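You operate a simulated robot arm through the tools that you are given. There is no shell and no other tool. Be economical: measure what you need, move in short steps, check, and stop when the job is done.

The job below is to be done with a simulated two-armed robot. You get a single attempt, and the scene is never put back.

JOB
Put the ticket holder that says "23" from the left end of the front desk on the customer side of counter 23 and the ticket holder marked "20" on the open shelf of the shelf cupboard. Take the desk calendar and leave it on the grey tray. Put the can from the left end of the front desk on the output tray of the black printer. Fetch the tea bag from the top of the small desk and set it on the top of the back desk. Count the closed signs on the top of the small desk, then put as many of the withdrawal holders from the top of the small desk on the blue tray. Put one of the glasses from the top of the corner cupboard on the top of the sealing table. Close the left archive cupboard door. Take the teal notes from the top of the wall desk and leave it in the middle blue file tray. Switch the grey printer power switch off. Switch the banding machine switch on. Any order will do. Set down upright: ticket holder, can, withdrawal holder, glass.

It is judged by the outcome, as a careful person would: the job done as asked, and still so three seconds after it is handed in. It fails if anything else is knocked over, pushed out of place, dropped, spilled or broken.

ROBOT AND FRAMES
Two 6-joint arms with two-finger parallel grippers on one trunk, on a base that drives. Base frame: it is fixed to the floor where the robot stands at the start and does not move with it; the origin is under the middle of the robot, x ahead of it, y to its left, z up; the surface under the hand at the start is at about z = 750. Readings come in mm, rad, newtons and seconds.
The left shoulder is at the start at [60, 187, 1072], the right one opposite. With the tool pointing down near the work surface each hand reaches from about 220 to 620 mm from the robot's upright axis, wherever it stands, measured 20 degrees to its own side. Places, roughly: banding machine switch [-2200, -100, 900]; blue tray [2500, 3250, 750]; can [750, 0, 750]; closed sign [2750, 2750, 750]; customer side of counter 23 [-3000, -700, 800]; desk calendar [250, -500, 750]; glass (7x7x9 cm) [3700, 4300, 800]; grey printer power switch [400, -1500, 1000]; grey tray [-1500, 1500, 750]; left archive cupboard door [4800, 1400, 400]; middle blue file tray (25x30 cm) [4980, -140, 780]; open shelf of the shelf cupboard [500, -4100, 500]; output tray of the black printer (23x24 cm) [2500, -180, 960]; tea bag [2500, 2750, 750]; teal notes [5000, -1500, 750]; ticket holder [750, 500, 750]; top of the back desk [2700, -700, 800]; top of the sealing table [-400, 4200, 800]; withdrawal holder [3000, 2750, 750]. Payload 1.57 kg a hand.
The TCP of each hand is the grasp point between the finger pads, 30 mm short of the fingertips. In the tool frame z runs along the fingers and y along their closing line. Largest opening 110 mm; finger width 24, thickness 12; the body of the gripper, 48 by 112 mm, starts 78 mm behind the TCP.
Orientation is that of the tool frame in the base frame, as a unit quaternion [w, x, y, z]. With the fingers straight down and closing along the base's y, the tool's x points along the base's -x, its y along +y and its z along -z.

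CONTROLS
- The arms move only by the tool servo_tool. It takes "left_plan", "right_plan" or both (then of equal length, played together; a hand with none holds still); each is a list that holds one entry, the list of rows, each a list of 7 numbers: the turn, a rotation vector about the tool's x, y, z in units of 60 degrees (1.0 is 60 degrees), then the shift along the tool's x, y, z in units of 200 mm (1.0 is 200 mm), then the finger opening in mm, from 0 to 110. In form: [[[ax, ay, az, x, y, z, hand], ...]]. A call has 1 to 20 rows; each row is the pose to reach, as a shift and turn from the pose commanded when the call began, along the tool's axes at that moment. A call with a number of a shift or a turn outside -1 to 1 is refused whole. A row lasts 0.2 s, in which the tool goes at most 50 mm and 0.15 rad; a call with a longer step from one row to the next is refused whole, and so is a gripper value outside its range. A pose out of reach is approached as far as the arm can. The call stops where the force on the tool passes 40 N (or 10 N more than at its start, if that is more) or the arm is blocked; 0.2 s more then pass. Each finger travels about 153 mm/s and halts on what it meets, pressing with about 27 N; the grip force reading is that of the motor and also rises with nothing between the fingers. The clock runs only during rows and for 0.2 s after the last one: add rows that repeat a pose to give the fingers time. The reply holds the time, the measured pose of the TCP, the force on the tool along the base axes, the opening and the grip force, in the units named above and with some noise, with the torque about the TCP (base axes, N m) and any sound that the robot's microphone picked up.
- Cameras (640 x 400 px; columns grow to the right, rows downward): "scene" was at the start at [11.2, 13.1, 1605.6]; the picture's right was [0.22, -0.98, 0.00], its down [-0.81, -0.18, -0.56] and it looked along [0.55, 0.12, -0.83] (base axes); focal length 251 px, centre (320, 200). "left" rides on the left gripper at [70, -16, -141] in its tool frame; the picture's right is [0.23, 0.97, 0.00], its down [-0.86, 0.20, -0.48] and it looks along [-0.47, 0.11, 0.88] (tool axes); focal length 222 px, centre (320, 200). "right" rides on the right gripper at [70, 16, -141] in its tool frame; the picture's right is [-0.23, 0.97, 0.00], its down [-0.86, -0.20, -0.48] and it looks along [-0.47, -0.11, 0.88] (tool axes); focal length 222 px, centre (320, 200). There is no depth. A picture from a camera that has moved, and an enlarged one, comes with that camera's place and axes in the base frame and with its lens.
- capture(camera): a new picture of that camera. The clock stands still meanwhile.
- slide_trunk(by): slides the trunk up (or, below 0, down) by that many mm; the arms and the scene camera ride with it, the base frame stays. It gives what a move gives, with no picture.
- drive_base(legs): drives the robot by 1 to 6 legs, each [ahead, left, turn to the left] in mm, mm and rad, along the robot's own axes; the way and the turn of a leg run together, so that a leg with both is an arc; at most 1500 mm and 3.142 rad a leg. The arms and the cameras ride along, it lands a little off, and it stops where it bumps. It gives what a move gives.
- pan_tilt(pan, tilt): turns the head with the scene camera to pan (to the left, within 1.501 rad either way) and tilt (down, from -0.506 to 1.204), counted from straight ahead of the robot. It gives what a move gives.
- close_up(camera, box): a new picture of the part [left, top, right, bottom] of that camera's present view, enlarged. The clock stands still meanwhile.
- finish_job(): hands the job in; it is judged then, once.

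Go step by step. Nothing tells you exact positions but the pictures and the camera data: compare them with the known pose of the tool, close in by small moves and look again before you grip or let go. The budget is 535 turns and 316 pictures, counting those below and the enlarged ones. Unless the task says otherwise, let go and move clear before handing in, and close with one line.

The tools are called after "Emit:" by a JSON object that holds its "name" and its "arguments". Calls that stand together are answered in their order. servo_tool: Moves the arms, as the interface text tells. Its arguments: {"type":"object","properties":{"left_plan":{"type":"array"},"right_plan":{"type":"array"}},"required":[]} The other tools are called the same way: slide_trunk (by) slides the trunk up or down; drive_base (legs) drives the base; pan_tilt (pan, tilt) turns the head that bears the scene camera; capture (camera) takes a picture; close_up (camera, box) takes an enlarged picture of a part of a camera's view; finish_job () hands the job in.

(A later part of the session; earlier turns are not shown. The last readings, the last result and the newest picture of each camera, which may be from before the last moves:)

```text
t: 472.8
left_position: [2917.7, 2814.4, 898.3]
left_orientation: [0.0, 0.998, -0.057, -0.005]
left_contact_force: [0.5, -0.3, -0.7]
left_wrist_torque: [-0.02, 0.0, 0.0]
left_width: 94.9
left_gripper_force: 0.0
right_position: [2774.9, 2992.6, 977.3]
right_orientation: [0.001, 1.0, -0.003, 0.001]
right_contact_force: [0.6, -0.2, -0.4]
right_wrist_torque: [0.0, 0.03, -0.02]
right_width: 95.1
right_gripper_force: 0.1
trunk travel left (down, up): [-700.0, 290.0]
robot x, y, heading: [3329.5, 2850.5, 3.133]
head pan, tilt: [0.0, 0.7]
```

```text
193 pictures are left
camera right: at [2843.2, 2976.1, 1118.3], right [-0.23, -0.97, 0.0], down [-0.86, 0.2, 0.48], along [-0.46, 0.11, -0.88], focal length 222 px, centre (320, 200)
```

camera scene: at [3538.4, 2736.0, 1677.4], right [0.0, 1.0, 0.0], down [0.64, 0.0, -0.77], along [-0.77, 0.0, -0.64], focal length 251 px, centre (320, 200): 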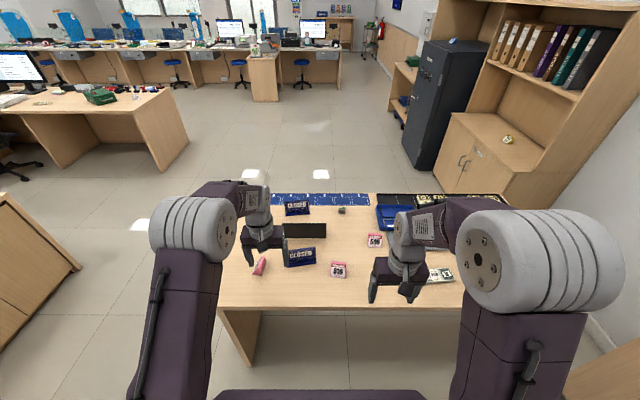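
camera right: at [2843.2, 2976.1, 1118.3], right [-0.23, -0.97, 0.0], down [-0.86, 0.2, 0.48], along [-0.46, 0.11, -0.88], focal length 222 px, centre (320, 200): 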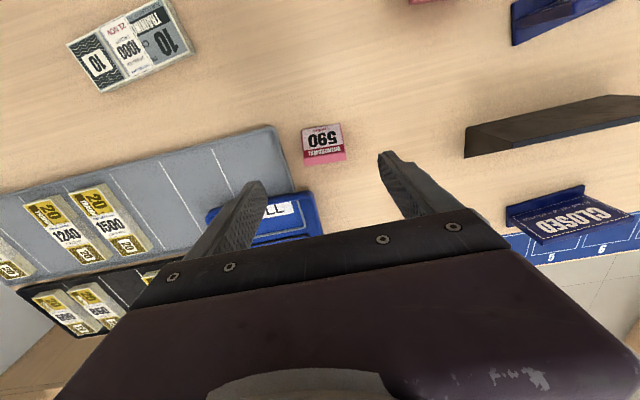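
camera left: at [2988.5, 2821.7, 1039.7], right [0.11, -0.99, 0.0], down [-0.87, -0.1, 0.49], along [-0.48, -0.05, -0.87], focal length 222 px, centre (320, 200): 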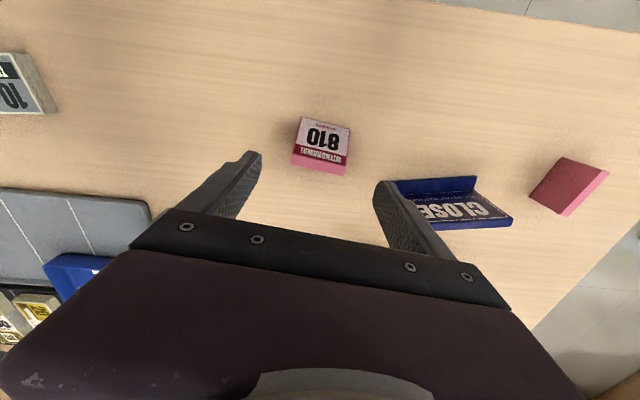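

Both hands align well. I lower the left onto 810 and grip; the right goes to a check height above 590.

Emit:
{"name": "servo_tool", "arguments": {"left_plan": [[[0, 0, 0, 0, 0.015, 0.15, 92], [0, 0, 0, 0, 0.015, 0.3, 92], [0, 0, 0, 0, 0.015, 0.42, 92], [0, 0, 0, 0, 0.015, 0.54, 92], [0, 0, 0, 0, 0.015, 0.54, 60], [0, 0, 0, 0, 0.015, 0.54, 50], [0, 0, 0, 0, 0.015, 0.54, 50]]], "right_plan": [[[0, 0, 0.04, -0.04, 0.01, 0.1, 80], [0, 0, 0.08, -0.075, 0.012, 0.25, 80], [0, 0, 0.08, -0.075, 0.012, 0.4, 80], [0, 0, 0.08, -0.075, 0.012, 0.5, 80], [0, 0, 0.08, -0.075, 0.012, 0.5, 80], [0, 0, 0.08, -0.075, 0.012, 0.5, 80], [0, 0, 0.08, -0.075, 0.012, 0.5, 80]]]}}

Emit:
{"name": "capture", "arguments": {"camera": "right"}}

```text
t: 474.4
left_position: [2918.2, 2806.0, 789.3]
left_orientation: [0.0, 0.998, -0.058, -0.003]
left_contact_force: [-0.4, 0.1, 0.4]
left_wrist_torque: [0.01, 0.01, 0.01]
left_width: 63.5
left_gripper_force: 26.4
right_position: [2759.3, 2991.6, 875.1]
right_orientation: [0.001, 0.999, -0.044, 0.001]
right_contact_force: [-0.2, 0.7, 0.4]
right_wrist_torque: [-0.02, -0.03, 0.01]
right_width: 80.0
right_gripper_force: 0.0
trunk travel left (down, up): [-700.0, 290.0]
robot x, y, heading: [3327.9, 2848.8, 3.139]
head pan, tilt: [0.0, 0.7]
```

```text
192 pictures are left
camera right: at [2826.8, 2969.5, 1016.5], right [-0.31, -0.95, 0.0], down [-0.83, 0.27, 0.48], along [-0.45, 0.15, -0.88], focal length 222 px, centre (320, 200)
```

right: 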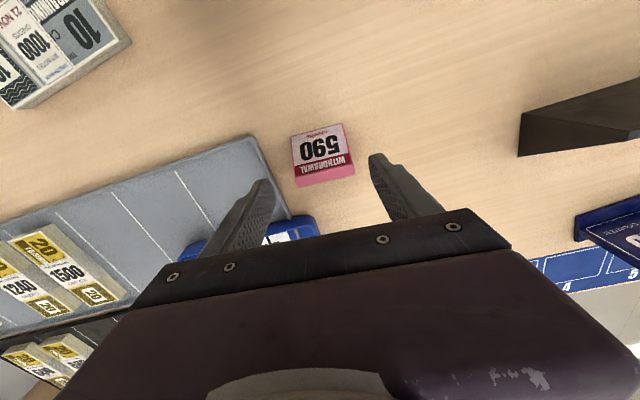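

Emit:
{"name": "servo_tool", "arguments": {"right_plan": [[[0, 0, 0, 0, 0, 0.15, 80], [0, 0, 0, 0, 0, 0.3, 80], [0, 0, 0, 0, 0, 0.415, 80], [0, 0, 0, 0, 0, 0.415, 60], [0, 0, 0, 0, 0, 0.415, 50], [0, 0, 0, 0, 0, 0.415, 50]]]}}

Emit:
{"name": "servo_tool", "arguments": {"left_plan": [[[0, 0, 0, 0, 0, -0.2, 50], [0, 0, 0, 0, 0, -0.4, 50], [0, 0, 0, 0, 0, -0.6, 50], [0, 0, 0, 0, 0, -0.8, 50], [0, 0, 0, 0, 0, -1.0, 50]]], "right_plan": [[[0, 0, 0, 0, 0, -0.2, 50], [0, 0, 0, 0, 0, -0.4, 50], [0, 0, 0, 0, 0, -0.6, 50], [0, 0, 0, 0, 0, -0.8, 50], [0, 0, 0, 0, 0, -1.0, 50]]]}}

Emit:
{"name": "capture", "arguments": {"camera": "scene"}}

```text
t: 475.8
left_position: [2917.4, 2807.6, 789.4]
left_orientation: [0.0, 0.998, -0.058, -0.003]
left_contact_force: [0.1, 0.0, -0.4]
left_wrist_torque: [0.0, 0.0, -0.02]
left_width: 63.2
left_gripper_force: 27.1
right_position: [2757.9, 2993.5, 790.2]
right_orientation: [0.0, 0.999, -0.044, 0.0]
right_contact_force: [-0.4, -0.1, 1.4]
right_wrist_torque: [0.08, 0.04, -0.01]
right_width: 63.5
right_gripper_force: 26.9
trunk travel left (down, up): [-700.0, 290.0]
robot x, y, heading: [3329.5, 2846.5, 3.134]
head pan, tilt: [0.0, 0.7]
```

```text
t: 477.0
left_position: [2917.8, 2806.3, 992.9]
left_orientation: [0.0, 0.998, -0.058, -0.004]
left_contact_force: [0.5, -0.3, -0.6]
left_wrist_torque: [0.03, 0.05, 0.03]
left_width: 63.4
left_gripper_force: 26.8
right_position: [2758.7, 2992.7, 992.2]
right_orientation: [0.0, 0.999, -0.044, 0.0]
right_contact_force: [0.4, -0.4, -0.9]
right_wrist_torque: [-0.02, 0.03, 0.01]
right_width: 63.4
right_gripper_force: 27.1
trunk travel left (down, up): [-700.0, 290.0]
robot x, y, heading: [3328.2, 2851.3, 3.137]
head pan, tilt: [0.0, 0.7]
```

```text
191 pictures are left
camera scene: at [3306.8, 2845.9, 1627.3], right [0.0, 1.0, 0.0], down [0.64, 0.0, -0.77], along [-0.77, 0.0, -0.64], focal length 251 px, centre (320, 200)
```

scene: 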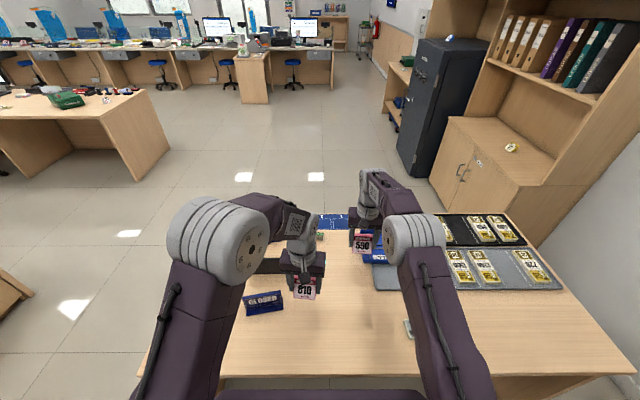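

Both holders are held. I draw the hands in and drive round the desk's end to its −x side, where the blue tray is in reach.

Emit:
{"name": "servo_tool", "arguments": {"right_plan": [[[0, 0, 0, 0.2, 0, 0, 50], [0, 0, 0, 0.4, 0, 0, 50], [0, 0, 0, 0.6, 0, 0, 50], [0, 0, 0, 0.8, 0, 0, 50]]]}}

Emit:
{"name": "drive_base", "arguments": {"legs": [[-230, 0, 0], [0, 1150, 0], [1500, 0, 0], [150, 0, 0], [0, 0, 3.14], [0, 1350, 0]]}}

Emit:
{"name": "pan_tilt", "arguments": {"pan": 0.0, "tilt": 0.7}}

Emit:
{"name": "capture", "arguments": {"camera": "scene"}}

```text
t: 478.0
left_position: [2919.9, 2807.8, 993.3]
left_orientation: [0.0, 0.998, -0.059, -0.005]
left_contact_force: [0.2, 0.0, -0.6]
left_wrist_torque: [-0.02, 0.05, -0.02]
left_width: 63.3
left_gripper_force: 26.6
right_position: [2920.7, 2980.6, 989.5]
right_orientation: [0.001, 0.999, -0.044, -0.001]
right_contact_force: [-0.3, -0.6, -0.6]
right_wrist_torque: [0.02, 0.04, 0.01]
right_width: 63.3
right_gripper_force: 27.0
trunk travel left (down, up): [-700.0, 290.0]
robot x, y, heading: [3329.5, 2850.2, 3.132]
head pan, tilt: [0.0, 0.7]
```

```text
t: 506.9
left_position: [2363.1, 3157.6, 993.1]
left_orientation: [0.003, 0.063, 0.998, 0.001]
left_contact_force: [-0.1, -0.4, -0.4]
left_wrist_torque: [-0.01, -0.01, -0.01]
left_width: 63.3
left_gripper_force: 27.2
right_position: [2360.4, 2983.5, 989.7]
right_orientation: [-0.001, 0.049, 0.999, 0.0]
right_contact_force: [0.3, 0.0, -1.5]
right_wrist_torque: [0.01, 0.03, -0.01]
right_width: 63.3
right_gripper_force: 26.7
trunk travel left (down, up): [-700.0, 290.0]
robot x, y, heading: [1953.3, 3122.3, -0.016]
head pan, tilt: [0.0, 0.7]
```

```text
t: 507.5
left_position: [2363.8, 3156.8, 992.2]
left_orientation: [0.004, 0.063, 0.998, -0.001]
left_contact_force: [-0.6, -0.4, -0.3]
left_wrist_torque: [0.0, -0.01, -0.01]
left_width: 63.6
left_gripper_force: 27.2
right_position: [2361.1, 2984.0, 989.3]
right_orientation: [-0.001, 0.05, 0.999, 0.0]
right_contact_force: [1.1, -0.9, -1.3]
right_wrist_torque: [0.02, 0.02, -0.01]
right_width: 63.4
right_gripper_force: 26.8
trunk travel left (down, up): [-700.0, 290.0]
robot x, y, heading: [1957.2, 3120.5, -0.02]
head pan, tilt: [0.0, 0.7]
```

```text
190 pictures are left
camera scene: at [1979.6, 3118.4, 1627.4], right [-0.02, -1.0, 0.0], down [-0.64, 0.01, -0.76], along [0.76, -0.01, -0.64], focal length 251 px, centre (320, 200)
```

scene: 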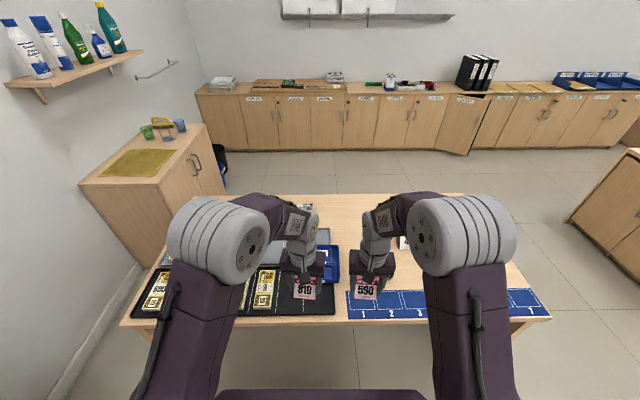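

Emit:
{"name": "drive_base", "arguments": {"legs": [[120, 0, 0.018]]}}

Emit:
{"name": "capture", "arguments": {"camera": "left"}}

Emit:
{"name": "close_up", "arguments": {"camera": "scene", "box": [240, 200, 420, 320]}}

```text
t: 508.7
left_position: [2482.2, 3162.9, 991.8]
left_orientation: [0.004, 0.055, 0.998, 0.0]
left_contact_force: [-0.1, -0.1, -0.3]
left_wrist_torque: [0.02, 0.03, 0.02]
left_width: 63.8
left_gripper_force: 27.4
right_position: [2481.7, 2990.4, 989.4]
right_orientation: [0.0, 0.042, 0.999, 0.0]
right_contact_force: [-0.1, 0.0, -0.3]
right_wrist_torque: [-0.01, 0.03, -0.01]
right_width: 63.4
right_gripper_force: 26.9
trunk travel left (down, up): [-700.0, 290.0]
robot x, y, heading: [2071.1, 3119.2, 0.002]
head pan, tilt: [0.0, 0.7]
```

```text
189 pictures are left
camera left: at [2409.1, 3153.4, 1133.9], right [-0.12, 0.99, 0.0], down [0.87, 0.1, 0.49], along [0.48, 0.06, -0.87], focal length 222 px, centre (320, 200)
```

left: 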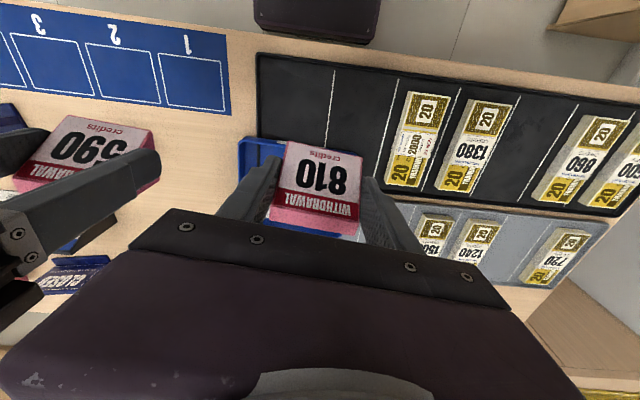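

```text
3.33 times, centred on (330, 260) of scene
camera zoom: at [2098.2, 3117.7, 1627.4], right [0.0, -1.0, 0.0], down [-0.64, 0.0, -0.77], along [0.77, 0.0, -0.64], focal length 837 px, centre (287, 0)
```

zoom: 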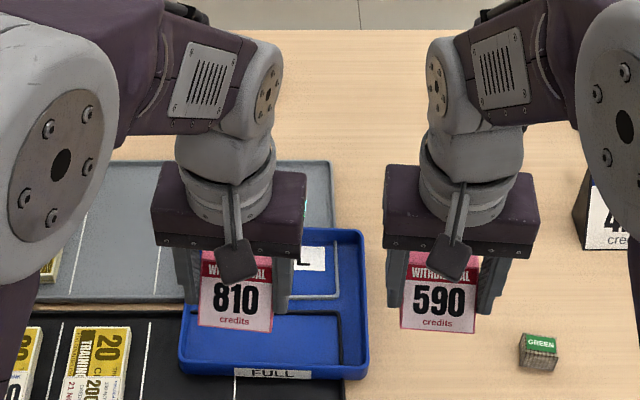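

Emit:
{"name": "servo_tool", "arguments": {"left_plan": [[[0, 0, 0, 0, 0.2, 0, 50], [0, 0, 0, 0, 0.4, 0, 50], [0, 0, 0, 0, 0.6, 0, 50], [0, 0, 0, 0, 0.8, 0, 50]]]}}

Emit:
{"name": "close_up", "arguments": {"camera": "scene", "box": [240, 220, 390, 320]}}

```text
t: 509.7
left_position: [2501.5, 3324.3, 990.5]
left_orientation: [0.004, 0.055, 0.999, -0.001]
left_contact_force: [-0.1, 0.4, -0.3]
left_wrist_torque: [-0.03, 0.02, 0.0]
left_width: 63.3
left_gripper_force: 27.2
right_position: [2483.1, 2991.0, 989.0]
right_orientation: [-0.001, 0.042, 0.999, 0.0]
right_contact_force: [0.2, 0.7, -0.6]
right_wrist_torque: [0.01, 0.01, 0.04]
right_width: 63.5
right_gripper_force: 27.0
trunk travel left (down, up): [-700.0, 290.0]
robot x, y, heading: [2070.3, 3117.5, -0.004]
head pan, tilt: [0.0, 0.7]
```

```text
4.00 times, centred on (315, 270) of scene
camera zoom: at [2099.0, 3119.7, 1627.4], right [0.0, -1.0, 0.0], down [-0.64, 0.0, -0.77], along [0.77, 0.0, -0.64], focal length 1004 px, centre (340, -80)
```

zoom: 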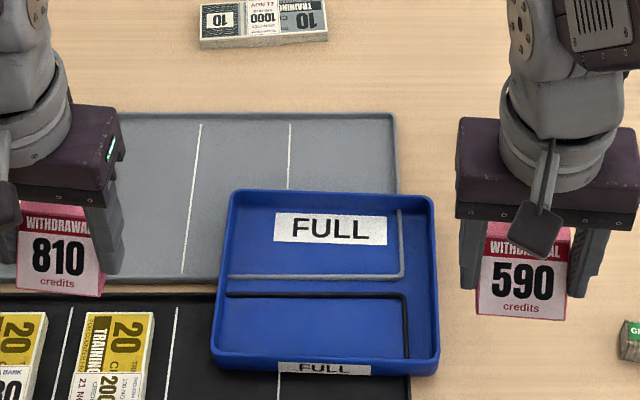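

The blue tray lies on the note boards; its clear areas are x≈2618–2685 (rear) and x≈2540–2590 (front). I put 810 in the rear part first.

Emit:
{"name": "servo_tool", "arguments": {"left_plan": [[[0, 0, -0.03, -0.14, -0.135, 0, 50], [0, 0, -0.06, -0.28, -0.27, 0, 50], [0, 0, -0.09, -0.42, -0.405, 0, 50], [0, 0, -0.105, -0.56, -0.54, 0, 50], [0, 0, -0.105, -0.7, -0.675, 0, 50], [0, 0, -0.105, -0.837, -0.808, 0.05, 50], [0, 0, -0.105, -0.837, -0.808, 0.27, 50], [0, 0, -0.105, -0.837, -0.808, 0.5, 50], [0, 0, -0.105, -0.837, -0.808, 0.7, 50]]]}}

Emit:
{"name": "close_up", "arguments": {"camera": "scene", "box": [240, 220, 390, 320]}}

Emit:
{"name": "capture", "arguments": {"camera": "left"}}

```text
t: 511.7
left_position: [2643.6, 3143.0, 854.3]
left_orientation: [0.004, 0.0, 1.0, 0.0]
left_contact_force: [0.3, 0.1, -0.4]
left_wrist_torque: [0.02, -0.01, 0.02]
left_width: 63.5
left_gripper_force: 27.1
left hand out of reach, approached as far as the arm can: row 9
right_position: [2483.4, 2990.1, 988.3]
right_orientation: [-0.001, 0.042, 0.999, 0.0]
right_contact_force: [1.7, -0.3, -0.4]
right_wrist_torque: [0.0, 0.01, 0.01]
right_width: 63.4
right_gripper_force: 26.7
trunk travel left (down, up): [-700.0, 290.0]
robot x, y, heading: [2070.1, 3119.4, 0.001]
head pan, tilt: [0.0, 0.7]
```

```text
4.00 times, centred on (315, 270) of scene
camera zoom: at [2100.6, 3117.8, 1627.4], right [0.0, -1.0, 0.0], down [-0.64, 0.0, -0.76], along [0.76, 0.0, -0.64], focal length 1004 px, centre (340, -80)
```

zoom: 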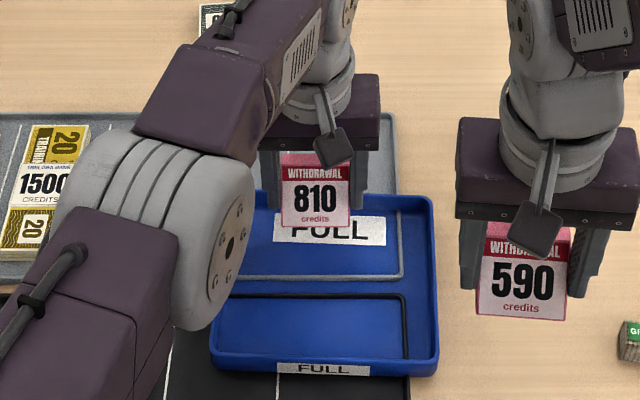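

```text
185 pictures are left
camera left: at [2572.0, 3126.1, 994.7], right [-0.23, 0.97, 0.0], down [0.85, 0.2, 0.48], along [0.47, 0.11, -0.88], focal length 222 px, centre (320, 200)
```

left: 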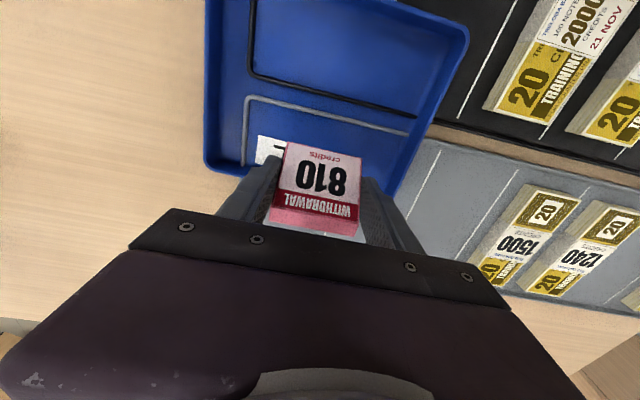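

Rear clear area is about x 2606–2661. I drive 40 mm closer for reach and shift the hand so the holder centres at x≈2634.

Emit:
{"name": "drive_base", "arguments": {"legs": [[40, 0, 0]]}}

Emit:
{"name": "servo_tool", "arguments": {"left_plan": [[[0, 0, 0, 0.12, 0, 0, 50], [0, 0, 0, 0.245, 0, 0, 50], [0, 0, 0, 0.245, 0, 0.1, 50], [0, 0, 0, 0.245, 0, 0.17, 50]]]}}

Emit:
{"name": "capture", "arguments": {"camera": "left"}}

```text
t: 512.6
left_position: [2681.2, 3142.4, 856.6]
left_orientation: [0.006, 0.0, 1.0, -0.001]
left_contact_force: [0.5, -0.1, -0.4]
left_wrist_torque: [0.05, -0.02, 0.02]
left_width: 63.6
left_gripper_force: 26.9
right_position: [2519.6, 2990.1, 991.6]
right_orientation: [0.001, 0.042, 0.999, 0.0]
right_contact_force: [-0.2, -0.3, -0.9]
right_wrist_torque: [0.01, -0.02, -0.03]
right_width: 63.5
right_gripper_force: 27.4
trunk travel left (down, up): [-700.0, 290.0]
robot x, y, heading: [2114.8, 3121.6, -0.001]
head pan, tilt: [0.0, 0.7]
```

```text
t: 513.6
left_position: [2633.9, 3140.9, 820.0]
left_orientation: [0.004, -0.001, 1.0, -0.001]
left_contact_force: [-0.9, 0.2, -1.0]
left_wrist_torque: [-0.02, 0.01, 0.0]
left_width: 63.5
left_gripper_force: 27.1
right_position: [2522.7, 2988.5, 989.2]
right_orientation: [0.0, 0.042, 0.999, 0.0]
right_contact_force: [-0.2, -0.2, -0.3]
right_wrist_torque: [-0.01, -0.02, 0.0]
right_width: 63.3
right_gripper_force: 27.3
trunk travel left (down, up): [-700.0, 290.0]
robot x, y, heading: [2112.6, 3119.7, -0.001]
head pan, tilt: [0.0, 0.7]
```

```text
184 pictures are left
camera left: at [2561.3, 3125.4, 960.7], right [-0.23, 0.97, 0.0], down [0.85, 0.2, 0.49], along [0.47, 0.11, -0.87], focal length 222 px, centre (320, 200)
```

left: 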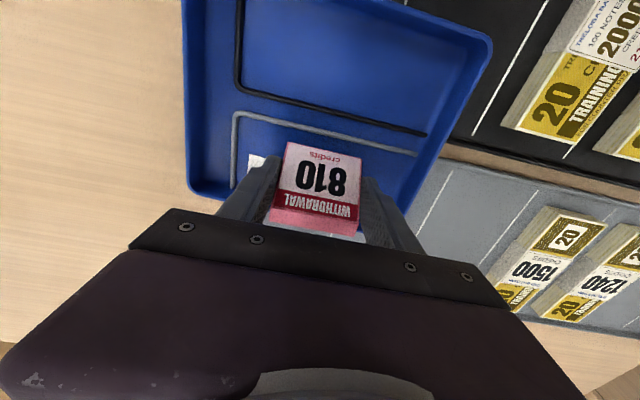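

Emit:
{"name": "servo_tool", "arguments": {"left_plan": [[[0, 0, 0, 0, 0, 0.05, 50]]]}}

Emit:
{"name": "servo_tool", "arguments": {"left_plan": [[[0, 0, 0, 0, 0, 0.025, 50]]]}}

Emit:
{"name": "servo_tool", "arguments": {"left_plan": [[[0, 0, 0, 0, 0, 0.025, 50]]]}}

```text
t: 514.0
left_position: [2633.5, 3143.0, 808.7]
left_orientation: [0.004, 0.0, 1.0, -0.001]
left_contact_force: [0.0, 0.6, -1.7]
left_wrist_torque: [0.0, 0.01, 0.0]
left_width: 63.6
left_gripper_force: 27.1
right_position: [2523.9, 2989.7, 989.4]
right_orientation: [0.0, 0.042, 0.999, 0.0]
right_contact_force: [-0.1, 0.0, -1.3]
right_wrist_torque: [0.01, 0.02, -0.01]
right_width: 63.6
right_gripper_force: 26.8
trunk travel left (down, up): [-700.0, 290.0]
robot x, y, heading: [2114.7, 3120.2, -0.001]
head pan, tilt: [0.0, 0.7]
```

```text
t: 514.4
left_position: [2634.0, 3143.4, 802.9]
left_orientation: [0.004, 0.0, 1.0, 0.0]
left_contact_force: [-0.3, 0.1, -0.7]
left_wrist_torque: [0.02, -0.02, -0.03]
left_width: 63.3
left_gripper_force: 27.0
right_position: [2523.2, 2989.6, 988.9]
right_orientation: [-0.002, 0.041, 0.999, 0.0]
right_contact_force: [-0.3, -0.1, -0.3]
right_wrist_torque: [0.03, 0.02, 0.01]
right_width: 63.4
right_gripper_force: 26.2
trunk travel left (down, up): [-700.0, 290.0]
robot x, y, heading: [2112.7, 3120.5, -0.001]
head pan, tilt: [0.0, 0.7]
```

```text
t: 514.8
left_position: [2634.7, 3142.7, 798.7]
left_orientation: [0.004, 0.0, 1.0, -0.001]
left_contact_force: [0.2, 0.9, 2.3]
left_wrist_torque: [0.1, -0.02, 0.03]
left_width: 63.6
left_gripper_force: 26.8
right_position: [2521.8, 2988.6, 989.8]
right_orientation: [0.0, 0.042, 0.999, 0.0]
right_contact_force: [0.1, 0.1, -0.5]
right_wrist_torque: [0.02, -0.02, -0.01]
right_width: 63.1
right_gripper_force: 27.2
trunk travel left (down, up): [-700.0, 290.0]
robot x, y, heading: [2110.2, 3117.0, 0.004]
head pan, tilt: [0.0, 0.7]
```

Emit:
{"name": "servo_tool", "arguments": {"left_plan": [[[0, 0, 0, 0, 0, 0.005, 50], [0, 0, 0, 0, 0, 0.005, 68], [0, 0, 0, 0, 0, 0.005, 82], [0, 0, 0, 0, 0, 0.005, 82], [0, 0, 0, 0, 0, -0.2, 82], [0, 0, 0, 0, 0, -0.42, 82], [0, 0, 0, 0, 0, -0.65, 82], [0, 0, 0, 0.05, 0.15, -0.8, 82], [0, 0, 0, 0.1, 0.35, -0.9, 82], [0, 0, 0, 0.2, 0.55, -0.95, 82], [0, 0, 0, 0.3, 0.75, -0.95, 82]]]}}

Emit:
{"name": "servo_tool", "arguments": {"right_plan": [[[0, 0, -0.04, -0.02, 0.2, 0, 50], [0, 0, -0.08, -0.1, 0.4, 0, 50], [0, 0, -0.08, -0.17, 0.6, 0, 50], [0, 0, -0.08, -0.2, 0.73, 0.1, 50], [0, 0, -0.08, -0.2, 0.73, 0.3, 50], [0, 0, -0.08, -0.2, 0.73, 0.5, 50], [0, 0, -0.08, -0.2, 0.73, 0.66, 50]]]}}

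Emit:
{"name": "close_up", "arguments": {"camera": "scene", "box": [240, 220, 390, 320]}}

Emit:
{"name": "capture", "arguments": {"camera": "right"}}

```text
t: 517.2
left_position: [2573.0, 3295.3, 991.3]
left_orientation: [0.005, 0.001, 1.0, -0.001]
left_contact_force: [-0.6, 0.3, -1.1]
left_wrist_torque: [0.02, 0.0, 0.01]
left_width: 81.9
left_gripper_force: 0.1
right_position: [2521.8, 2990.9, 990.9]
right_orientation: [0.0, 0.042, 0.999, 0.001]
right_contact_force: [0.6, 0.0, -0.6]
right_wrist_torque: [-0.01, 0.01, 0.01]
right_width: 63.4
right_gripper_force: 26.8
trunk travel left (down, up): [-700.0, 290.0]
robot x, y, heading: [2111.8, 3121.9, -0.001]
head pan, tilt: [0.0, 0.7]
```

```text
t: 518.8
left_position: [2575.4, 3295.4, 990.2]
left_orientation: [0.003, 0.001, 1.0, -0.001]
left_contact_force: [0.2, 0.1, 0.4]
left_wrist_torque: [0.0, -0.02, 0.02]
left_width: 81.7
left_gripper_force: 0.0
right_position: [2574.7, 3132.1, 858.4]
right_orientation: [-0.001, -0.001, 1.0, 0.0]
right_contact_force: [0.1, -0.3, -0.9]
right_wrist_torque: [-0.02, -0.01, 0.03]
right_width: 63.5
right_gripper_force: 27.5
trunk travel left (down, up): [-700.0, 290.0]
robot x, y, heading: [2115.0, 3116.8, -0.003]
head pan, tilt: [0.0, 0.7]
```

```text
4.00 times, centred on (315, 270) of scene
camera zoom: at [2140.0, 3118.3, 1627.4], right [0.0, -1.0, 0.0], down [-0.64, 0.0, -0.76], along [0.76, 0.0, -0.64], focal length 1004 px, centre (340, -80)
```

zoom: 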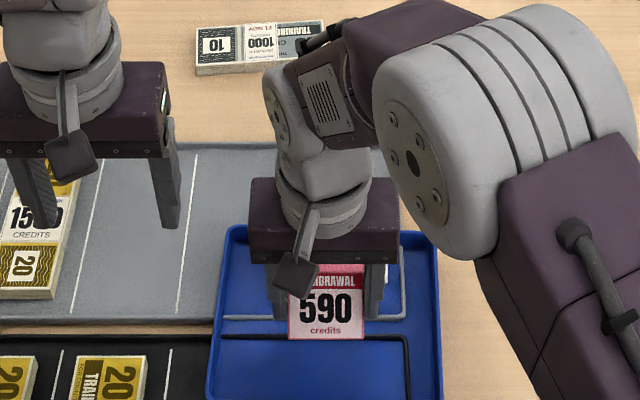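

```text
182 pictures are left
camera right: at [2503.7, 3148.2, 999.9], right [0.23, 0.97, 0.0], down [0.86, -0.2, 0.48], along [0.46, -0.11, -0.88], focal length 222 px, centre (320, 200)
```

right: 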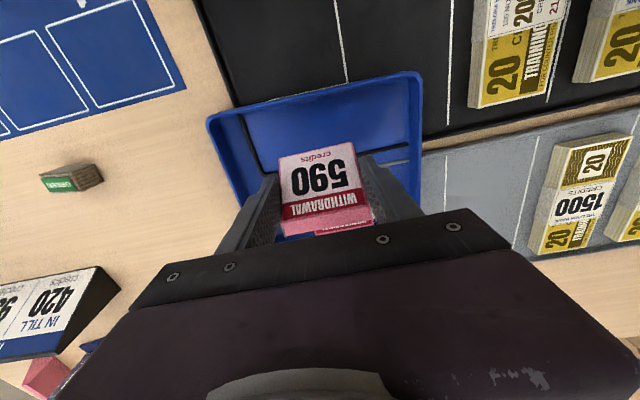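

Emit:
{"name": "servo_tool", "arguments": {"right_plan": [[[0, 0, 0, 0.07, 0, 0, 50], [0, 0, 0, 0.07, 0, 0.12, 50], [0, 0, 0, 0.07, 0, 0.24, 50]]]}}

Emit:
{"name": "servo_tool", "arguments": {"right_plan": [[[0, 0, 0, 0, 0, 0.03, 50]]]}}

Emit:
{"name": "servo_tool", "arguments": {"right_plan": [[[0, 0, 0, 0, 0, 0.025, 50]]]}}

```text
t: 519.6
left_position: [2574.9, 3294.6, 990.7]
left_orientation: [0.003, 0.0, 1.0, 0.0]
left_contact_force: [-0.2, 0.0, -0.3]
left_wrist_torque: [0.0, 0.06, -0.03]
left_width: 82.0
left_gripper_force: 0.1
right_position: [2562.6, 3130.9, 810.2]
right_orientation: [-0.001, 0.0, 1.0, 0.0]
right_contact_force: [0.5, -0.4, -0.3]
right_wrist_torque: [0.03, 0.0, 0.0]
right_width: 63.4
right_gripper_force: 26.5
trunk travel left (down, up): [-700.0, 290.0]
robot x, y, heading: [2111.4, 3119.0, 0.001]
head pan, tilt: [0.0, 0.7]
```

```text
t: 520.0
left_position: [2572.9, 3293.8, 991.2]
left_orientation: [0.004, 0.001, 1.0, 0.0]
left_contact_force: [-0.3, 0.1, -0.2]
left_wrist_torque: [-0.01, 0.02, 0.03]
left_width: 82.0
left_gripper_force: 0.1
right_position: [2561.0, 3130.1, 804.5]
right_orientation: [0.0, 0.0, 1.0, 0.001]
right_contact_force: [-0.8, -0.3, 7.2]
right_wrist_torque: [-0.22, -0.14, -0.01]
right_width: 63.4
right_gripper_force: 27.2
trunk travel left (down, up): [-700.0, 290.0]
robot x, y, heading: [2110.0, 3119.7, 0.001]
head pan, tilt: [0.0, 0.7]
```

```text
t: 520.4
left_position: [2571.8, 3292.9, 991.8]
left_orientation: [0.006, -0.001, 1.0, 0.001]
left_contact_force: [-0.3, -0.1, -0.5]
left_wrist_torque: [0.0, 0.0, -0.02]
left_width: 82.0
left_gripper_force: 0.1
right_position: [2560.8, 3130.8, 802.0]
right_orientation: [0.002, 0.001, 1.0, 0.001]
right_contact_force: [-2.4, -2.9, 21.7]
right_wrist_torque: [-0.32, -0.42, -0.07]
right_width: 63.9
right_gripper_force: 26.7
trunk travel left (down, up): [-700.0, 290.0]
robot x, y, heading: [2115.7, 3120.7, -0.002]
head pan, tilt: [0.0, 0.7]
```

Emit:
{"name": "servo_tool", "arguments": {"right_plan": [[[0, 0, 0, 0, 0, -0.015, 50], [0, 0, 0, 0, 0, -0.015, 68], [0, 0, 0, 0, 0, -0.015, 82], [0, 0, 0, 0, 0, -0.015, 82], [0, 0, 0, 0, 0, -0.2, 82], [0, 0, 0, 0, 0, -0.42, 82], [0, 0, 0, 0, 0, -0.65, 82], [0, 0, 0, 0.05, -0.1, -0.8, 82], [0, 0, 0, 0.15, -0.3, -0.9, 82], [0, 0, 0, 0.25, -0.5, -0.95, 82]]]}}

Emit:
{"name": "close_up", "arguments": {"camera": "scene", "box": [240, 220, 390, 320]}}

Emit:
{"name": "capture", "arguments": {"camera": "right"}}

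```text
t: 522.6
left_position: [2572.8, 3294.1, 991.2]
left_orientation: [0.004, 0.0, 1.0, 0.0]
left_contact_force: [-0.6, 0.1, -0.1]
left_wrist_torque: [0.03, 0.04, 0.03]
left_width: 82.0
left_gripper_force: 0.0
right_position: [2513.0, 3031.3, 990.4]
right_orientation: [-0.001, 0.0, 1.0, 0.001]
right_contact_force: [0.6, -0.5, 0.1]
right_wrist_torque: [0.03, 0.01, 0.03]
right_width: 81.9
right_gripper_force: 0.1
trunk travel left (down, up): [-700.0, 290.0]
robot x, y, heading: [2113.8, 3122.5, 0.0]
head pan, tilt: [0.0, 0.7]
```

```text
4.00 times, centred on (315, 270) of scene
camera zoom: at [2137.9, 3116.2, 1627.4], right [0.0, -1.0, 0.0], down [-0.64, 0.0, -0.77], along [0.77, 0.0, -0.64], focal length 1004 px, centre (340, -80)
```

zoom: 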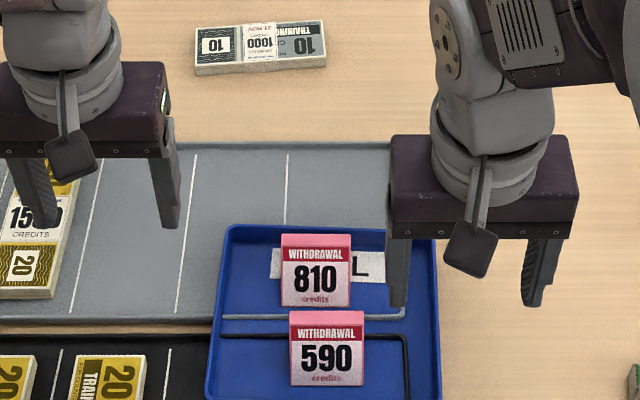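

```text
180 pictures are left
camera right: at [2440.5, 3047.1, 1132.0], right [0.23, 0.97, 0.0], down [0.86, -0.2, 0.48], along [0.47, -0.11, -0.88], focal length 222 px, centre (320, 200)
```

right: 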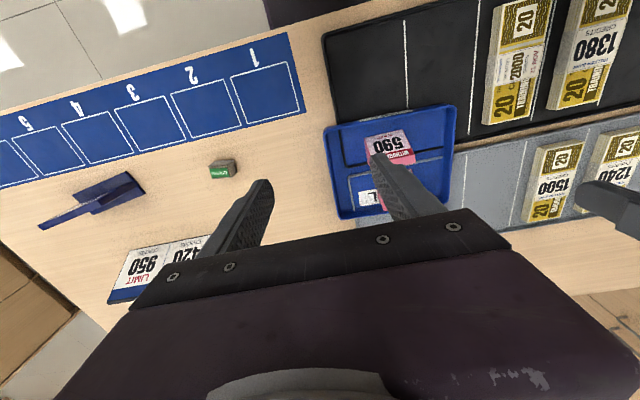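

Both withdrawal holders stand on the blue tray. The tea bag ("GREEN") lies near (2537,2849); I shift the base and bring the right hand above it.

Emit:
{"name": "drive_base", "arguments": {"legs": [[0, -150, 0]]}}

Emit:
{"name": "servo_tool", "arguments": {"right_plan": [[[0, 0, 0, -0.05, -0.08, 0.1, 82], [0, 0, 0, -0.12, -0.16, 0.25, 82], [0, 0, 0, -0.12, -0.16, 0.45, 82]]]}}

Emit:
{"name": "capture", "arguments": {"camera": "right"}}

```text
t: 524.0
left_position: [2574.7, 3144.0, 990.7]
left_orientation: [0.003, 0.0, 1.0, 0.0]
left_contact_force: [0.6, 0.8, -0.1]
left_wrist_torque: [-0.01, -0.02, 0.01]
left_width: 81.9
left_gripper_force: 0.0
right_position: [2511.1, 2882.8, 989.8]
right_orientation: [-0.001, 0.0, 1.0, 0.0]
right_contact_force: [-0.2, 0.0, 0.5]
right_wrist_torque: [-0.02, -0.01, 0.03]
right_width: 81.7
right_gripper_force: 0.0
trunk travel left (down, up): [-700.0, 290.0]
robot x, y, heading: [2111.5, 2969.7, -0.001]
head pan, tilt: [0.0, 0.7]
```

```text
t: 524.8
left_position: [2574.1, 3142.1, 991.0]
left_orientation: [0.003, 0.001, 1.0, -0.001]
left_contact_force: [1.2, 0.8, 0.3]
left_wrist_torque: [0.01, -0.02, 0.02]
left_width: 81.9
left_gripper_force: 0.2
right_position: [2536.1, 2847.0, 900.8]
right_orientation: [-0.001, 0.0, 1.0, 0.0]
right_contact_force: [0.6, 0.9, 0.5]
right_wrist_torque: [0.02, 0.0, -0.01]
right_width: 82.1
right_gripper_force: 0.1
trunk travel left (down, up): [-700.0, 290.0]
robot x, y, heading: [2112.7, 2970.7, 0.002]
head pan, tilt: [0.0, 0.7]
```

```text
179 pictures are left
camera right: at [2465.0, 2863.4, 1041.4], right [0.23, 0.97, 0.0], down [0.86, -0.2, 0.48], along [0.46, -0.11, -0.88], focal length 222 px, centre (320, 200)
```

right: 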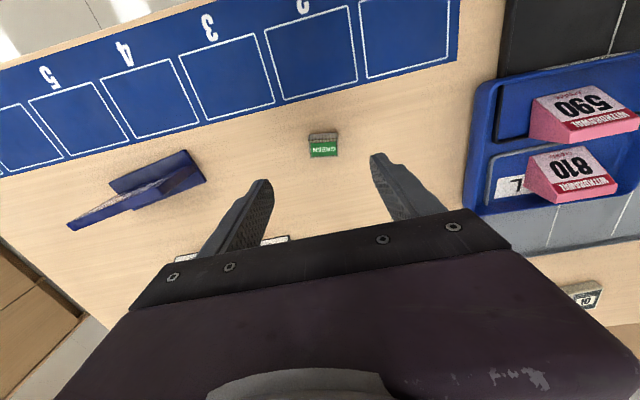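

Emit:
{"name": "servo_tool", "arguments": {"right_plan": [[[0, 0, 0, 0, 0.015, 0.2, 75], [0, 0, 0, 0, 0.015, 0.4, 75], [0, 0, 0, 0, 0.015, 0.52, 75], [0, 0, 0, 0, 0.015, 0.585, 75], [0, 0, 0, 0, 0.015, 0.585, 40], [0, 0, 0, 0, 0.015, 0.585, 15], [0, 0, 0, 0, 0.015, 0.585, 15]]]}}

Emit:
{"name": "servo_tool", "arguments": {"right_plan": [[[0, 0, 0, 0, 0, -0.2, 15], [0, 0, 0, 0, 0, -0.4, 15], [0, 0, 0, 0, 0, -0.6, 15], [0, 0, 0, 0, 0, -0.8, 15], [0, 0, 0, 0, 0, -1.0, 15]]]}}

Emit:
{"name": "capture", "arguments": {"camera": "right"}}

```text
t: 526.4
left_position: [2572.8, 3143.0, 989.5]
left_orientation: [0.004, 0.0, 1.0, -0.001]
left_contact_force: [0.5, -0.2, 0.3]
left_wrist_torque: [-0.02, -0.02, -0.01]
left_width: 82.1
left_gripper_force: 0.0
right_position: [2534.5, 2851.8, 784.0]
right_orientation: [-0.001, -0.001, 1.0, 0.0]
right_contact_force: [0.5, 0.1, 0.4]
right_wrist_torque: [0.01, 0.01, 0.0]
right_width: 33.6
right_gripper_force: 26.5
trunk travel left (down, up): [-700.0, 290.0]
robot x, y, heading: [2110.9, 2968.3, 0.005]
head pan, tilt: [0.0, 0.7]
```

```text
t: 527.6
left_position: [2573.8, 3142.8, 992.3]
left_orientation: [0.005, 0.0, 1.0, -0.001]
left_contact_force: [-0.4, -0.3, -0.3]
left_wrist_torque: [0.01, 0.01, -0.02]
left_width: 81.9
left_gripper_force: 0.1
right_position: [2534.0, 2851.5, 984.4]
right_orientation: [-0.001, 0.001, 1.0, 0.001]
right_contact_force: [-0.5, 0.6, 0.2]
right_wrist_torque: [0.02, 0.01, -0.02]
right_width: 33.6
right_gripper_force: 27.5
trunk travel left (down, up): [-700.0, 290.0]
robot x, y, heading: [2115.1, 2968.2, 0.003]
head pan, tilt: [0.0, 0.7]
```

```text
178 pictures are left
camera right: at [2464.4, 2866.6, 1124.5], right [0.23, 0.97, 0.0], down [0.86, -0.2, 0.48], along [0.47, -0.11, -0.88], focal length 222 px, centre (320, 200)
```

right: 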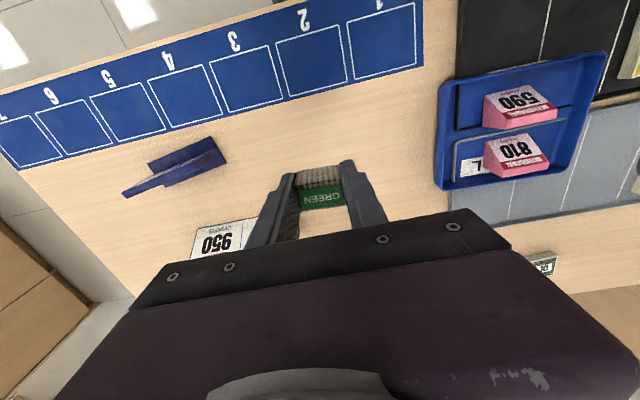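

The tea bag is held. I drive back to the lane beside the back desk.

Emit:
{"name": "drive_base", "arguments": {"legs": [[-330, 0, 0], [0, -1500, 0], [0, -700, 0]]}}

```text
t: 540.2
left_position: [2225.8, 923.8, 990.6]
left_orientation: [0.003, 0.017, 1.0, -0.001]
left_contact_force: [-0.6, 0.7, -0.4]
left_wrist_torque: [0.0, 0.0, -0.02]
left_width: 82.0
left_gripper_force: 0.0
right_position: [2176.3, 634.0, 982.5]
right_orientation: [0.0, 0.018, 1.0, 0.0]
right_contact_force: [-0.4, 0.4, -1.0]
right_wrist_torque: [-0.03, 0.02, 0.01]
right_width: 33.5
right_gripper_force: 27.3
trunk travel left (down, up): [-700.0, 290.0]
robot x, y, heading: [1760.2, 765.5, -0.033]
head pan, tilt: [0.0, 0.7]
```

Emit:
{"name": "drive_base", "arguments": {"legs": [[0, 0, 0.033], [0, -1480, 0]]}}

Emit:
{"name": "pan_tilt", "arguments": {"pan": -0.2, "tilt": 0.7}}

Emit:
{"name": "capture", "arguments": {"camera": "scene"}}

```text
t: 547.7
left_position: [2237.1, -471.2, 990.3]
left_orientation: [0.003, -0.019, 1.0, 0.0]
left_contact_force: [-0.4, 0.8, -0.2]
left_wrist_torque: [0.03, 0.06, 0.01]
left_width: 82.0
left_gripper_force: 0.0
right_position: [2210.0, -764.6, 982.5]
right_orientation: [-0.001, -0.019, 1.0, 0.0]
right_contact_force: [-0.3, 0.1, -0.4]
right_wrist_torque: [-0.01, 0.01, 0.0]
right_width: 33.3
right_gripper_force: 26.9
trunk travel left (down, up): [-700.0, 290.0]
robot x, y, heading: [1785.4, -661.9, 0.035]
head pan, tilt: [0.0, 0.7]
```

```text
t: 548.4
left_position: [2237.5, -471.3, 991.2]
left_orientation: [0.003, -0.019, 1.0, 0.0]
left_contact_force: [0.6, 0.1, -0.4]
left_wrist_torque: [0.02, 0.01, -0.04]
left_width: 81.9
left_gripper_force: 0.0
right_position: [2212.0, -764.5, 981.9]
right_orientation: [-0.001, -0.019, 1.0, 0.0]
right_contact_force: [0.7, -0.1, -0.8]
right_wrist_torque: [0.03, -0.01, 0.0]
right_width: 33.5
right_gripper_force: 26.8
trunk travel left (down, up): [-700.0, 290.0]
robot x, y, heading: [1782.4, -663.9, 0.04]
head pan, tilt: [-0.201, 0.7]
```

```text
177 pictures are left
camera scene: at [1808.8, -681.5, 1627.4], right [-0.16, -0.99, 0.0], down [-0.64, 0.1, -0.76], along [0.75, -0.12, -0.64], focal length 251 px, centre (320, 200)
```

scene: 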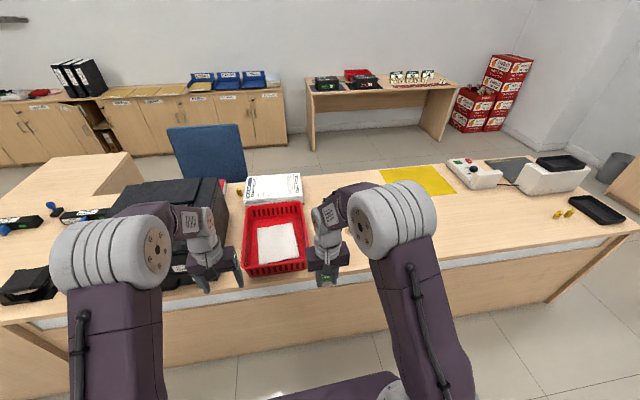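

I shift to where the desk top is clear (around (2400,-1010)) and look with the right camera.

Emit:
{"name": "drive_base", "arguments": {"legs": [[0, -250, -0.04], [100, 0, 0]]}}

Emit:
{"name": "servo_tool", "arguments": {"right_plan": [[[0, 0, 0, -0.2, 0, 0, 15], [0, 0, 0, -0.4, 0, 0, 15], [0, 0, 0, -0.45, 0, 0.2, 15], [0, 0, 0, -0.45, 0, 0.4, 15]]]}}

Emit:
{"name": "capture", "arguments": {"camera": "right"}}

```text
t: 551.0
left_position: [2348.7, -746.4, 991.8]
left_orientation: [0.004, 0.004, 1.0, 0.001]
left_contact_force: [0.5, -0.8, -0.2]
left_wrist_torque: [-0.02, 0.0, 0.01]
left_width: 82.1
left_gripper_force: 0.0
right_position: [2307.7, -1039.3, 982.2]
right_orientation: [-0.001, 0.003, 1.0, 0.001]
right_contact_force: [0.1, 0.1, 0.2]
right_wrist_torque: [-0.01, -0.01, -0.05]
right_width: 33.7
right_gripper_force: 27.0
trunk travel left (down, up): [-700.0, 290.0]
robot x, y, heading: [1884.8, -921.2, -0.006]
head pan, tilt: [-0.201, 0.7]
```

```text
t: 552.0
left_position: [2348.6, -746.8, 991.5]
left_orientation: [0.004, 0.004, 1.0, -0.001]
left_contact_force: [-0.1, -0.6, 0.0]
left_wrist_torque: [-0.01, 0.03, 0.04]
left_width: 82.2
left_gripper_force: 0.1
right_position: [2398.5, -1040.8, 899.6]
right_orientation: [-0.001, 0.004, 1.0, 0.0]
right_contact_force: [0.1, -0.1, 0.4]
right_wrist_torque: [0.03, 0.01, 0.01]
right_width: 33.5
right_gripper_force: 27.5
trunk travel left (down, up): [-700.0, 290.0]
robot x, y, heading: [1884.0, -919.9, -0.009]
head pan, tilt: [-0.201, 0.7]
```

```text
176 pictures are left
camera right: at [2327.3, -1023.2, 1040.7], right [0.23, 0.97, 0.0], down [0.85, -0.21, 0.48], along [0.46, -0.11, -0.88], focal length 222 px, centre (320, 200)
```

right: 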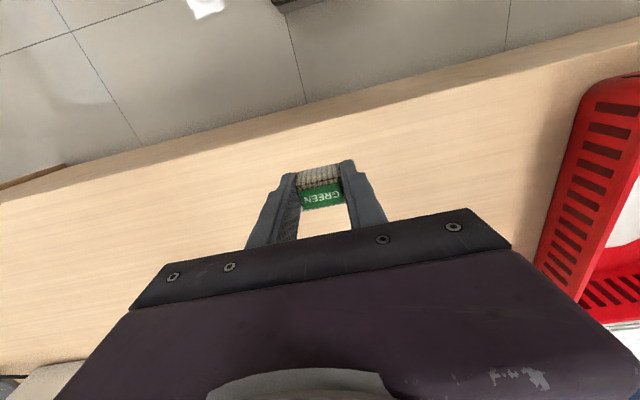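

Emit:
{"name": "servo_tool", "arguments": {"right_plan": [[[0, 0, 0, -0.2, 0, 0, 15], [0, 0, 0, -0.2, 0, 0.15, 15], [0, 0, 0, -0.2, 0, 0.32, 15]]]}}

Emit:
{"name": "servo_tool", "arguments": {"right_plan": [[[0, 0, 0, 0, 0, 0.04, 15]]]}}

Emit:
{"name": "servo_tool", "arguments": {"right_plan": [[[0, 0, 0, 0, 0, 0.03, 15]]]}}

Emit:
{"name": "servo_tool", "arguments": {"right_plan": [[[0, 0, 0, 0, 0, 0.03, 15]]]}}

```text
t: 552.8
left_position: [2348.7, -747.3, 990.6]
left_orientation: [0.003, 0.003, 1.0, 0.0]
left_contact_force: [0.2, 0.3, 0.4]
left_wrist_torque: [0.0, 0.03, -0.02]
left_width: 81.9
left_gripper_force: 0.1
right_position: [2437.8, -1039.0, 835.8]
right_orientation: [-0.001, 0.004, 1.0, 0.0]
right_contact_force: [-0.3, -0.1, 0.3]
right_wrist_torque: [-0.03, 0.02, -0.01]
right_width: 33.2
right_gripper_force: 27.2
trunk travel left (down, up): [-700.0, 290.0]
robot x, y, heading: [1888.3, -922.5, -0.004]
head pan, tilt: [-0.201, 0.7]
```

```text
t: 553.2
left_position: [2348.1, -747.2, 989.9]
left_orientation: [0.004, 0.003, 1.0, 0.001]
left_contact_force: [-0.6, -0.1, 0.6]
left_wrist_torque: [0.03, 0.03, -0.04]
left_width: 82.0
left_gripper_force: 0.1
right_position: [2437.8, -1037.8, 829.0]
right_orientation: [-0.001, 0.004, 1.0, 0.0]
right_contact_force: [0.2, 0.1, -0.6]
right_wrist_torque: [-0.03, -0.01, 0.05]
right_width: 33.4
right_gripper_force: 26.5
trunk travel left (down, up): [-700.0, 290.0]
robot x, y, heading: [1883.7, -918.8, -0.006]
head pan, tilt: [-0.201, 0.7]
```

```text
t: 553.6
left_position: [2348.7, -747.6, 990.1]
left_orientation: [0.005, 0.003, 1.0, 0.0]
left_contact_force: [0.5, -0.6, -0.2]
left_wrist_torque: [-0.01, -0.04, 0.0]
left_width: 82.3
left_gripper_force: 0.0
right_position: [2437.7, -1039.0, 824.0]
right_orientation: [-0.001, 0.003, 1.0, 0.0]
right_contact_force: [-0.2, -0.2, -0.7]
right_wrist_torque: [0.02, 0.01, -0.01]
right_width: 33.5
right_gripper_force: 27.3
trunk travel left (down, up): [-700.0, 290.0]
robot x, y, heading: [1885.5, -919.1, -0.01]
head pan, tilt: [-0.201, 0.7]
```

```text
t: 554.0
left_position: [2348.8, -748.0, 989.7]
left_orientation: [0.004, 0.005, 1.0, 0.001]
left_contact_force: [-0.1, 0.1, 0.7]
left_wrist_torque: [0.01, 0.0, 0.01]
left_width: 82.0
left_gripper_force: 0.1
right_position: [2436.7, -1038.8, 817.5]
right_orientation: [-0.001, 0.004, 1.0, 0.0]
right_contact_force: [-0.2, 0.8, -0.5]
right_wrist_torque: [-0.01, 0.0, 0.02]
right_width: 33.5
right_gripper_force: 27.1
trunk travel left (down, up): [-700.0, 290.0]
robot x, y, heading: [1882.8, -919.9, -0.011]
head pan, tilt: [-0.201, 0.7]
```

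Emit:
{"name": "servo_tool", "arguments": {"right_plan": [[[0, 0, 0, 0, 0, 0.03, 15]]]}}

Emit:
{"name": "servo_tool", "arguments": {"right_plan": [[[0, 0, 0, 0, 0, 0.03, 15]]]}}

Emit:
{"name": "servo_tool", "arguments": {"right_plan": [[[0, 0, 0, 0, 0, 0.03, 15]]]}}

```text
t: 554.4
left_position: [2349.2, -747.7, 990.9]
left_orientation: [0.003, 0.003, 1.0, -0.001]
left_contact_force: [0.5, 0.0, -0.7]
left_wrist_torque: [-0.03, -0.01, 0.0]
left_width: 82.0
left_gripper_force: 0.1
right_position: [2437.8, -1039.1, 811.8]
right_orientation: [0.0, 0.004, 1.0, 0.0]
right_contact_force: [0.1, 0.3, -0.2]
right_wrist_torque: [0.0, 0.0, -0.02]
right_width: 33.3
right_gripper_force: 27.2
trunk travel left (down, up): [-700.0, 290.0]
robot x, y, heading: [1885.0, -920.2, -0.008]
head pan, tilt: [-0.201, 0.7]
```

```text
t: 554.8
left_position: [2347.4, -747.9, 990.5]
left_orientation: [0.003, 0.004, 1.0, 0.001]
left_contact_force: [-0.4, 0.0, -0.8]
left_wrist_torque: [-0.02, 0.02, -0.01]
left_width: 82.1
left_gripper_force: 0.1
right_position: [2438.0, -1039.2, 805.2]
right_orientation: [0.001, 0.003, 1.0, 0.0]
right_contact_force: [-0.2, -0.2, 0.2]
right_wrist_torque: [-0.01, -0.02, -0.05]
right_width: 33.3
right_gripper_force: 27.6
trunk travel left (down, up): [-700.0, 290.0]
robot x, y, heading: [1885.0, -914.6, -0.005]
head pan, tilt: [-0.201, 0.7]
```

```text
t: 555.2
left_position: [2348.2, -748.4, 990.4]
left_orientation: [0.003, 0.004, 1.0, 0.0]
left_contact_force: [0.6, 0.8, 0.5]
left_wrist_torque: [-0.01, -0.03, -0.01]
left_width: 81.9
left_gripper_force: 0.0
right_position: [2437.4, -1039.4, 798.9]
right_orientation: [-0.002, 0.003, 1.0, -0.001]
right_contact_force: [0.4, 1.0, 0.1]
right_wrist_torque: [0.02, -0.01, -0.01]
right_width: 33.6
right_gripper_force: 27.8
trunk travel left (down, up): [-700.0, 290.0]
robot x, y, heading: [1887.5, -918.5, -0.004]
head pan, tilt: [-0.201, 0.7]
```

Emit:
{"name": "servo_tool", "arguments": {"right_plan": [[[0, 0, 0, 0, 0, 0.03, 15]]]}}

Emit:
{"name": "servo_tool", "arguments": {"right_plan": [[[0, 0, 0, 0, 0, 0.03, 15]]]}}

Emit:
{"name": "servo_tool", "arguments": {"right_plan": [[[0, 0, 0, 0, 0, 0.02, 15]]]}}

```text
t: 555.6
left_position: [2347.0, -747.0, 990.3]
left_orientation: [0.004, 0.003, 1.0, -0.001]
left_contact_force: [0.0, 0.0, 0.1]
left_wrist_torque: [-0.01, 0.0, -0.03]
left_width: 82.0
left_gripper_force: 0.0
right_position: [2437.5, -1038.1, 793.0]
right_orientation: [-0.001, 0.002, 1.0, -0.001]
right_contact_force: [0.2, -0.2, -1.1]
right_wrist_torque: [0.02, 0.0, -0.03]
right_width: 33.2
right_gripper_force: 26.4
trunk travel left (down, up): [-700.0, 290.0]
robot x, y, heading: [1884.3, -920.2, -0.006]
head pan, tilt: [-0.201, 0.7]
```

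```text
t: 556.0
left_position: [2349.1, -748.3, 990.5]
left_orientation: [0.003, 0.004, 1.0, 0.001]
left_contact_force: [1.3, 0.9, 0.1]
left_wrist_torque: [0.01, 0.01, 0.0]
left_width: 81.9
left_gripper_force: 0.1
right_position: [2438.8, -1039.1, 788.0]
right_orientation: [-0.001, 0.003, 1.0, 0.001]
right_contact_force: [-0.1, 0.3, 0.1]
right_wrist_torque: [0.0, -0.01, 0.0]
right_width: 33.4
right_gripper_force: 26.6
trunk travel left (down, up): [-700.0, 290.0]
robot x, y, heading: [1887.3, -915.6, -0.004]
head pan, tilt: [-0.201, 0.7]
```

```text
t: 556.4
left_position: [2347.6, -747.2, 990.8]
left_orientation: [0.004, 0.003, 1.0, 0.0]
left_contact_force: [0.9, -0.2, -0.5]
left_wrist_torque: [0.02, -0.03, -0.04]
left_width: 82.1
left_gripper_force: 0.2
right_position: [2436.9, -1038.6, 785.6]
right_orientation: [0.0, 0.004, 1.0, 0.0]
right_contact_force: [0.2, 0.1, 1.2]
right_wrist_torque: [-0.02, 0.01, -0.01]
right_width: 33.6
right_gripper_force: 27.1
trunk travel left (down, up): [-700.0, 290.0]
robot x, y, heading: [1889.4, -916.7, -0.01]
head pan, tilt: [-0.201, 0.7]
```

Nearly down. One more small step, release and rise.

Emit:
{"name": "servo_tool", "arguments": {"right_plan": [[[0, 0, 0, 0, 0, 0.012, 15]]]}}

Emit:
{"name": "servo_tool", "arguments": {"right_plan": [[[0, 0, 0, 0, 0, 0, 40], [0, 0, 0, 0, 0, 0, 60], [0, 0, 0, 0, 0, -0.1, 70], [0, 0, 0, 0, 0, -0.3, 80], [0, 0, 0, 0.0, 0, -0.5, 80], [0, 0, 0, 0.1, 0, -0.7, 80], [0, 0, 0, 0.3, 0, -0.8, 80]]]}}

Emit:
{"name": "capture", "arguments": {"camera": "right"}}

```text
t: 556.8
left_position: [2347.9, -747.9, 990.7]
left_orientation: [0.005, 0.003, 1.0, -0.001]
left_contact_force: [0.7, 0.0, -0.1]
left_wrist_torque: [0.0, -0.04, 0.02]
left_width: 81.9
left_gripper_force: 0.0
right_position: [2437.6, -1039.7, 785.3]
right_orientation: [0.002, 0.003, 1.0, -0.001]
right_contact_force: [-0.4, 0.1, 13.5]
right_wrist_torque: [0.0, -0.02, 0.01]
right_width: 33.6
right_gripper_force: 27.3
trunk travel left (down, up): [-700.0, 290.0]
robot x, y, heading: [1886.8, -917.3, -0.005]
head pan, tilt: [-0.201, 0.7]
```

```text
t: 558.4
left_position: [2346.3, -746.4, 990.3]
left_orientation: [0.004, 0.003, 1.0, 0.0]
left_contact_force: [-0.2, -0.7, 0.1]
left_wrist_torque: [0.0, -0.02, 0.0]
left_width: 82.0
left_gripper_force: 0.0
right_position: [2376.4, -1039.0, 945.9]
right_orientation: [-0.001, 0.004, 1.0, 0.0]
right_contact_force: [-0.3, -0.1, -0.2]
right_wrist_torque: [-0.05, 0.01, 0.0]
right_width: 80.3
right_gripper_force: 0.1
trunk travel left (down, up): [-700.0, 290.0]
robot x, y, heading: [1885.0, -920.2, -0.006]
head pan, tilt: [-0.201, 0.7]
```

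```text
175 pictures are left
camera right: at [2305.9, -1022.1, 1087.1], right [0.23, 0.97, 0.0], down [0.85, -0.21, 0.48], along [0.47, -0.11, -0.88], focal length 222 px, centre (320, 200)
```

right: 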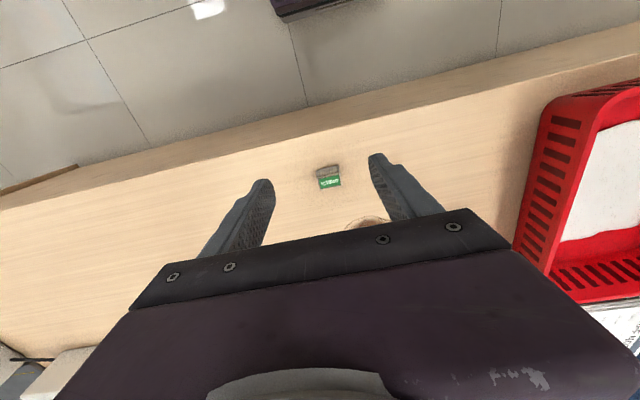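

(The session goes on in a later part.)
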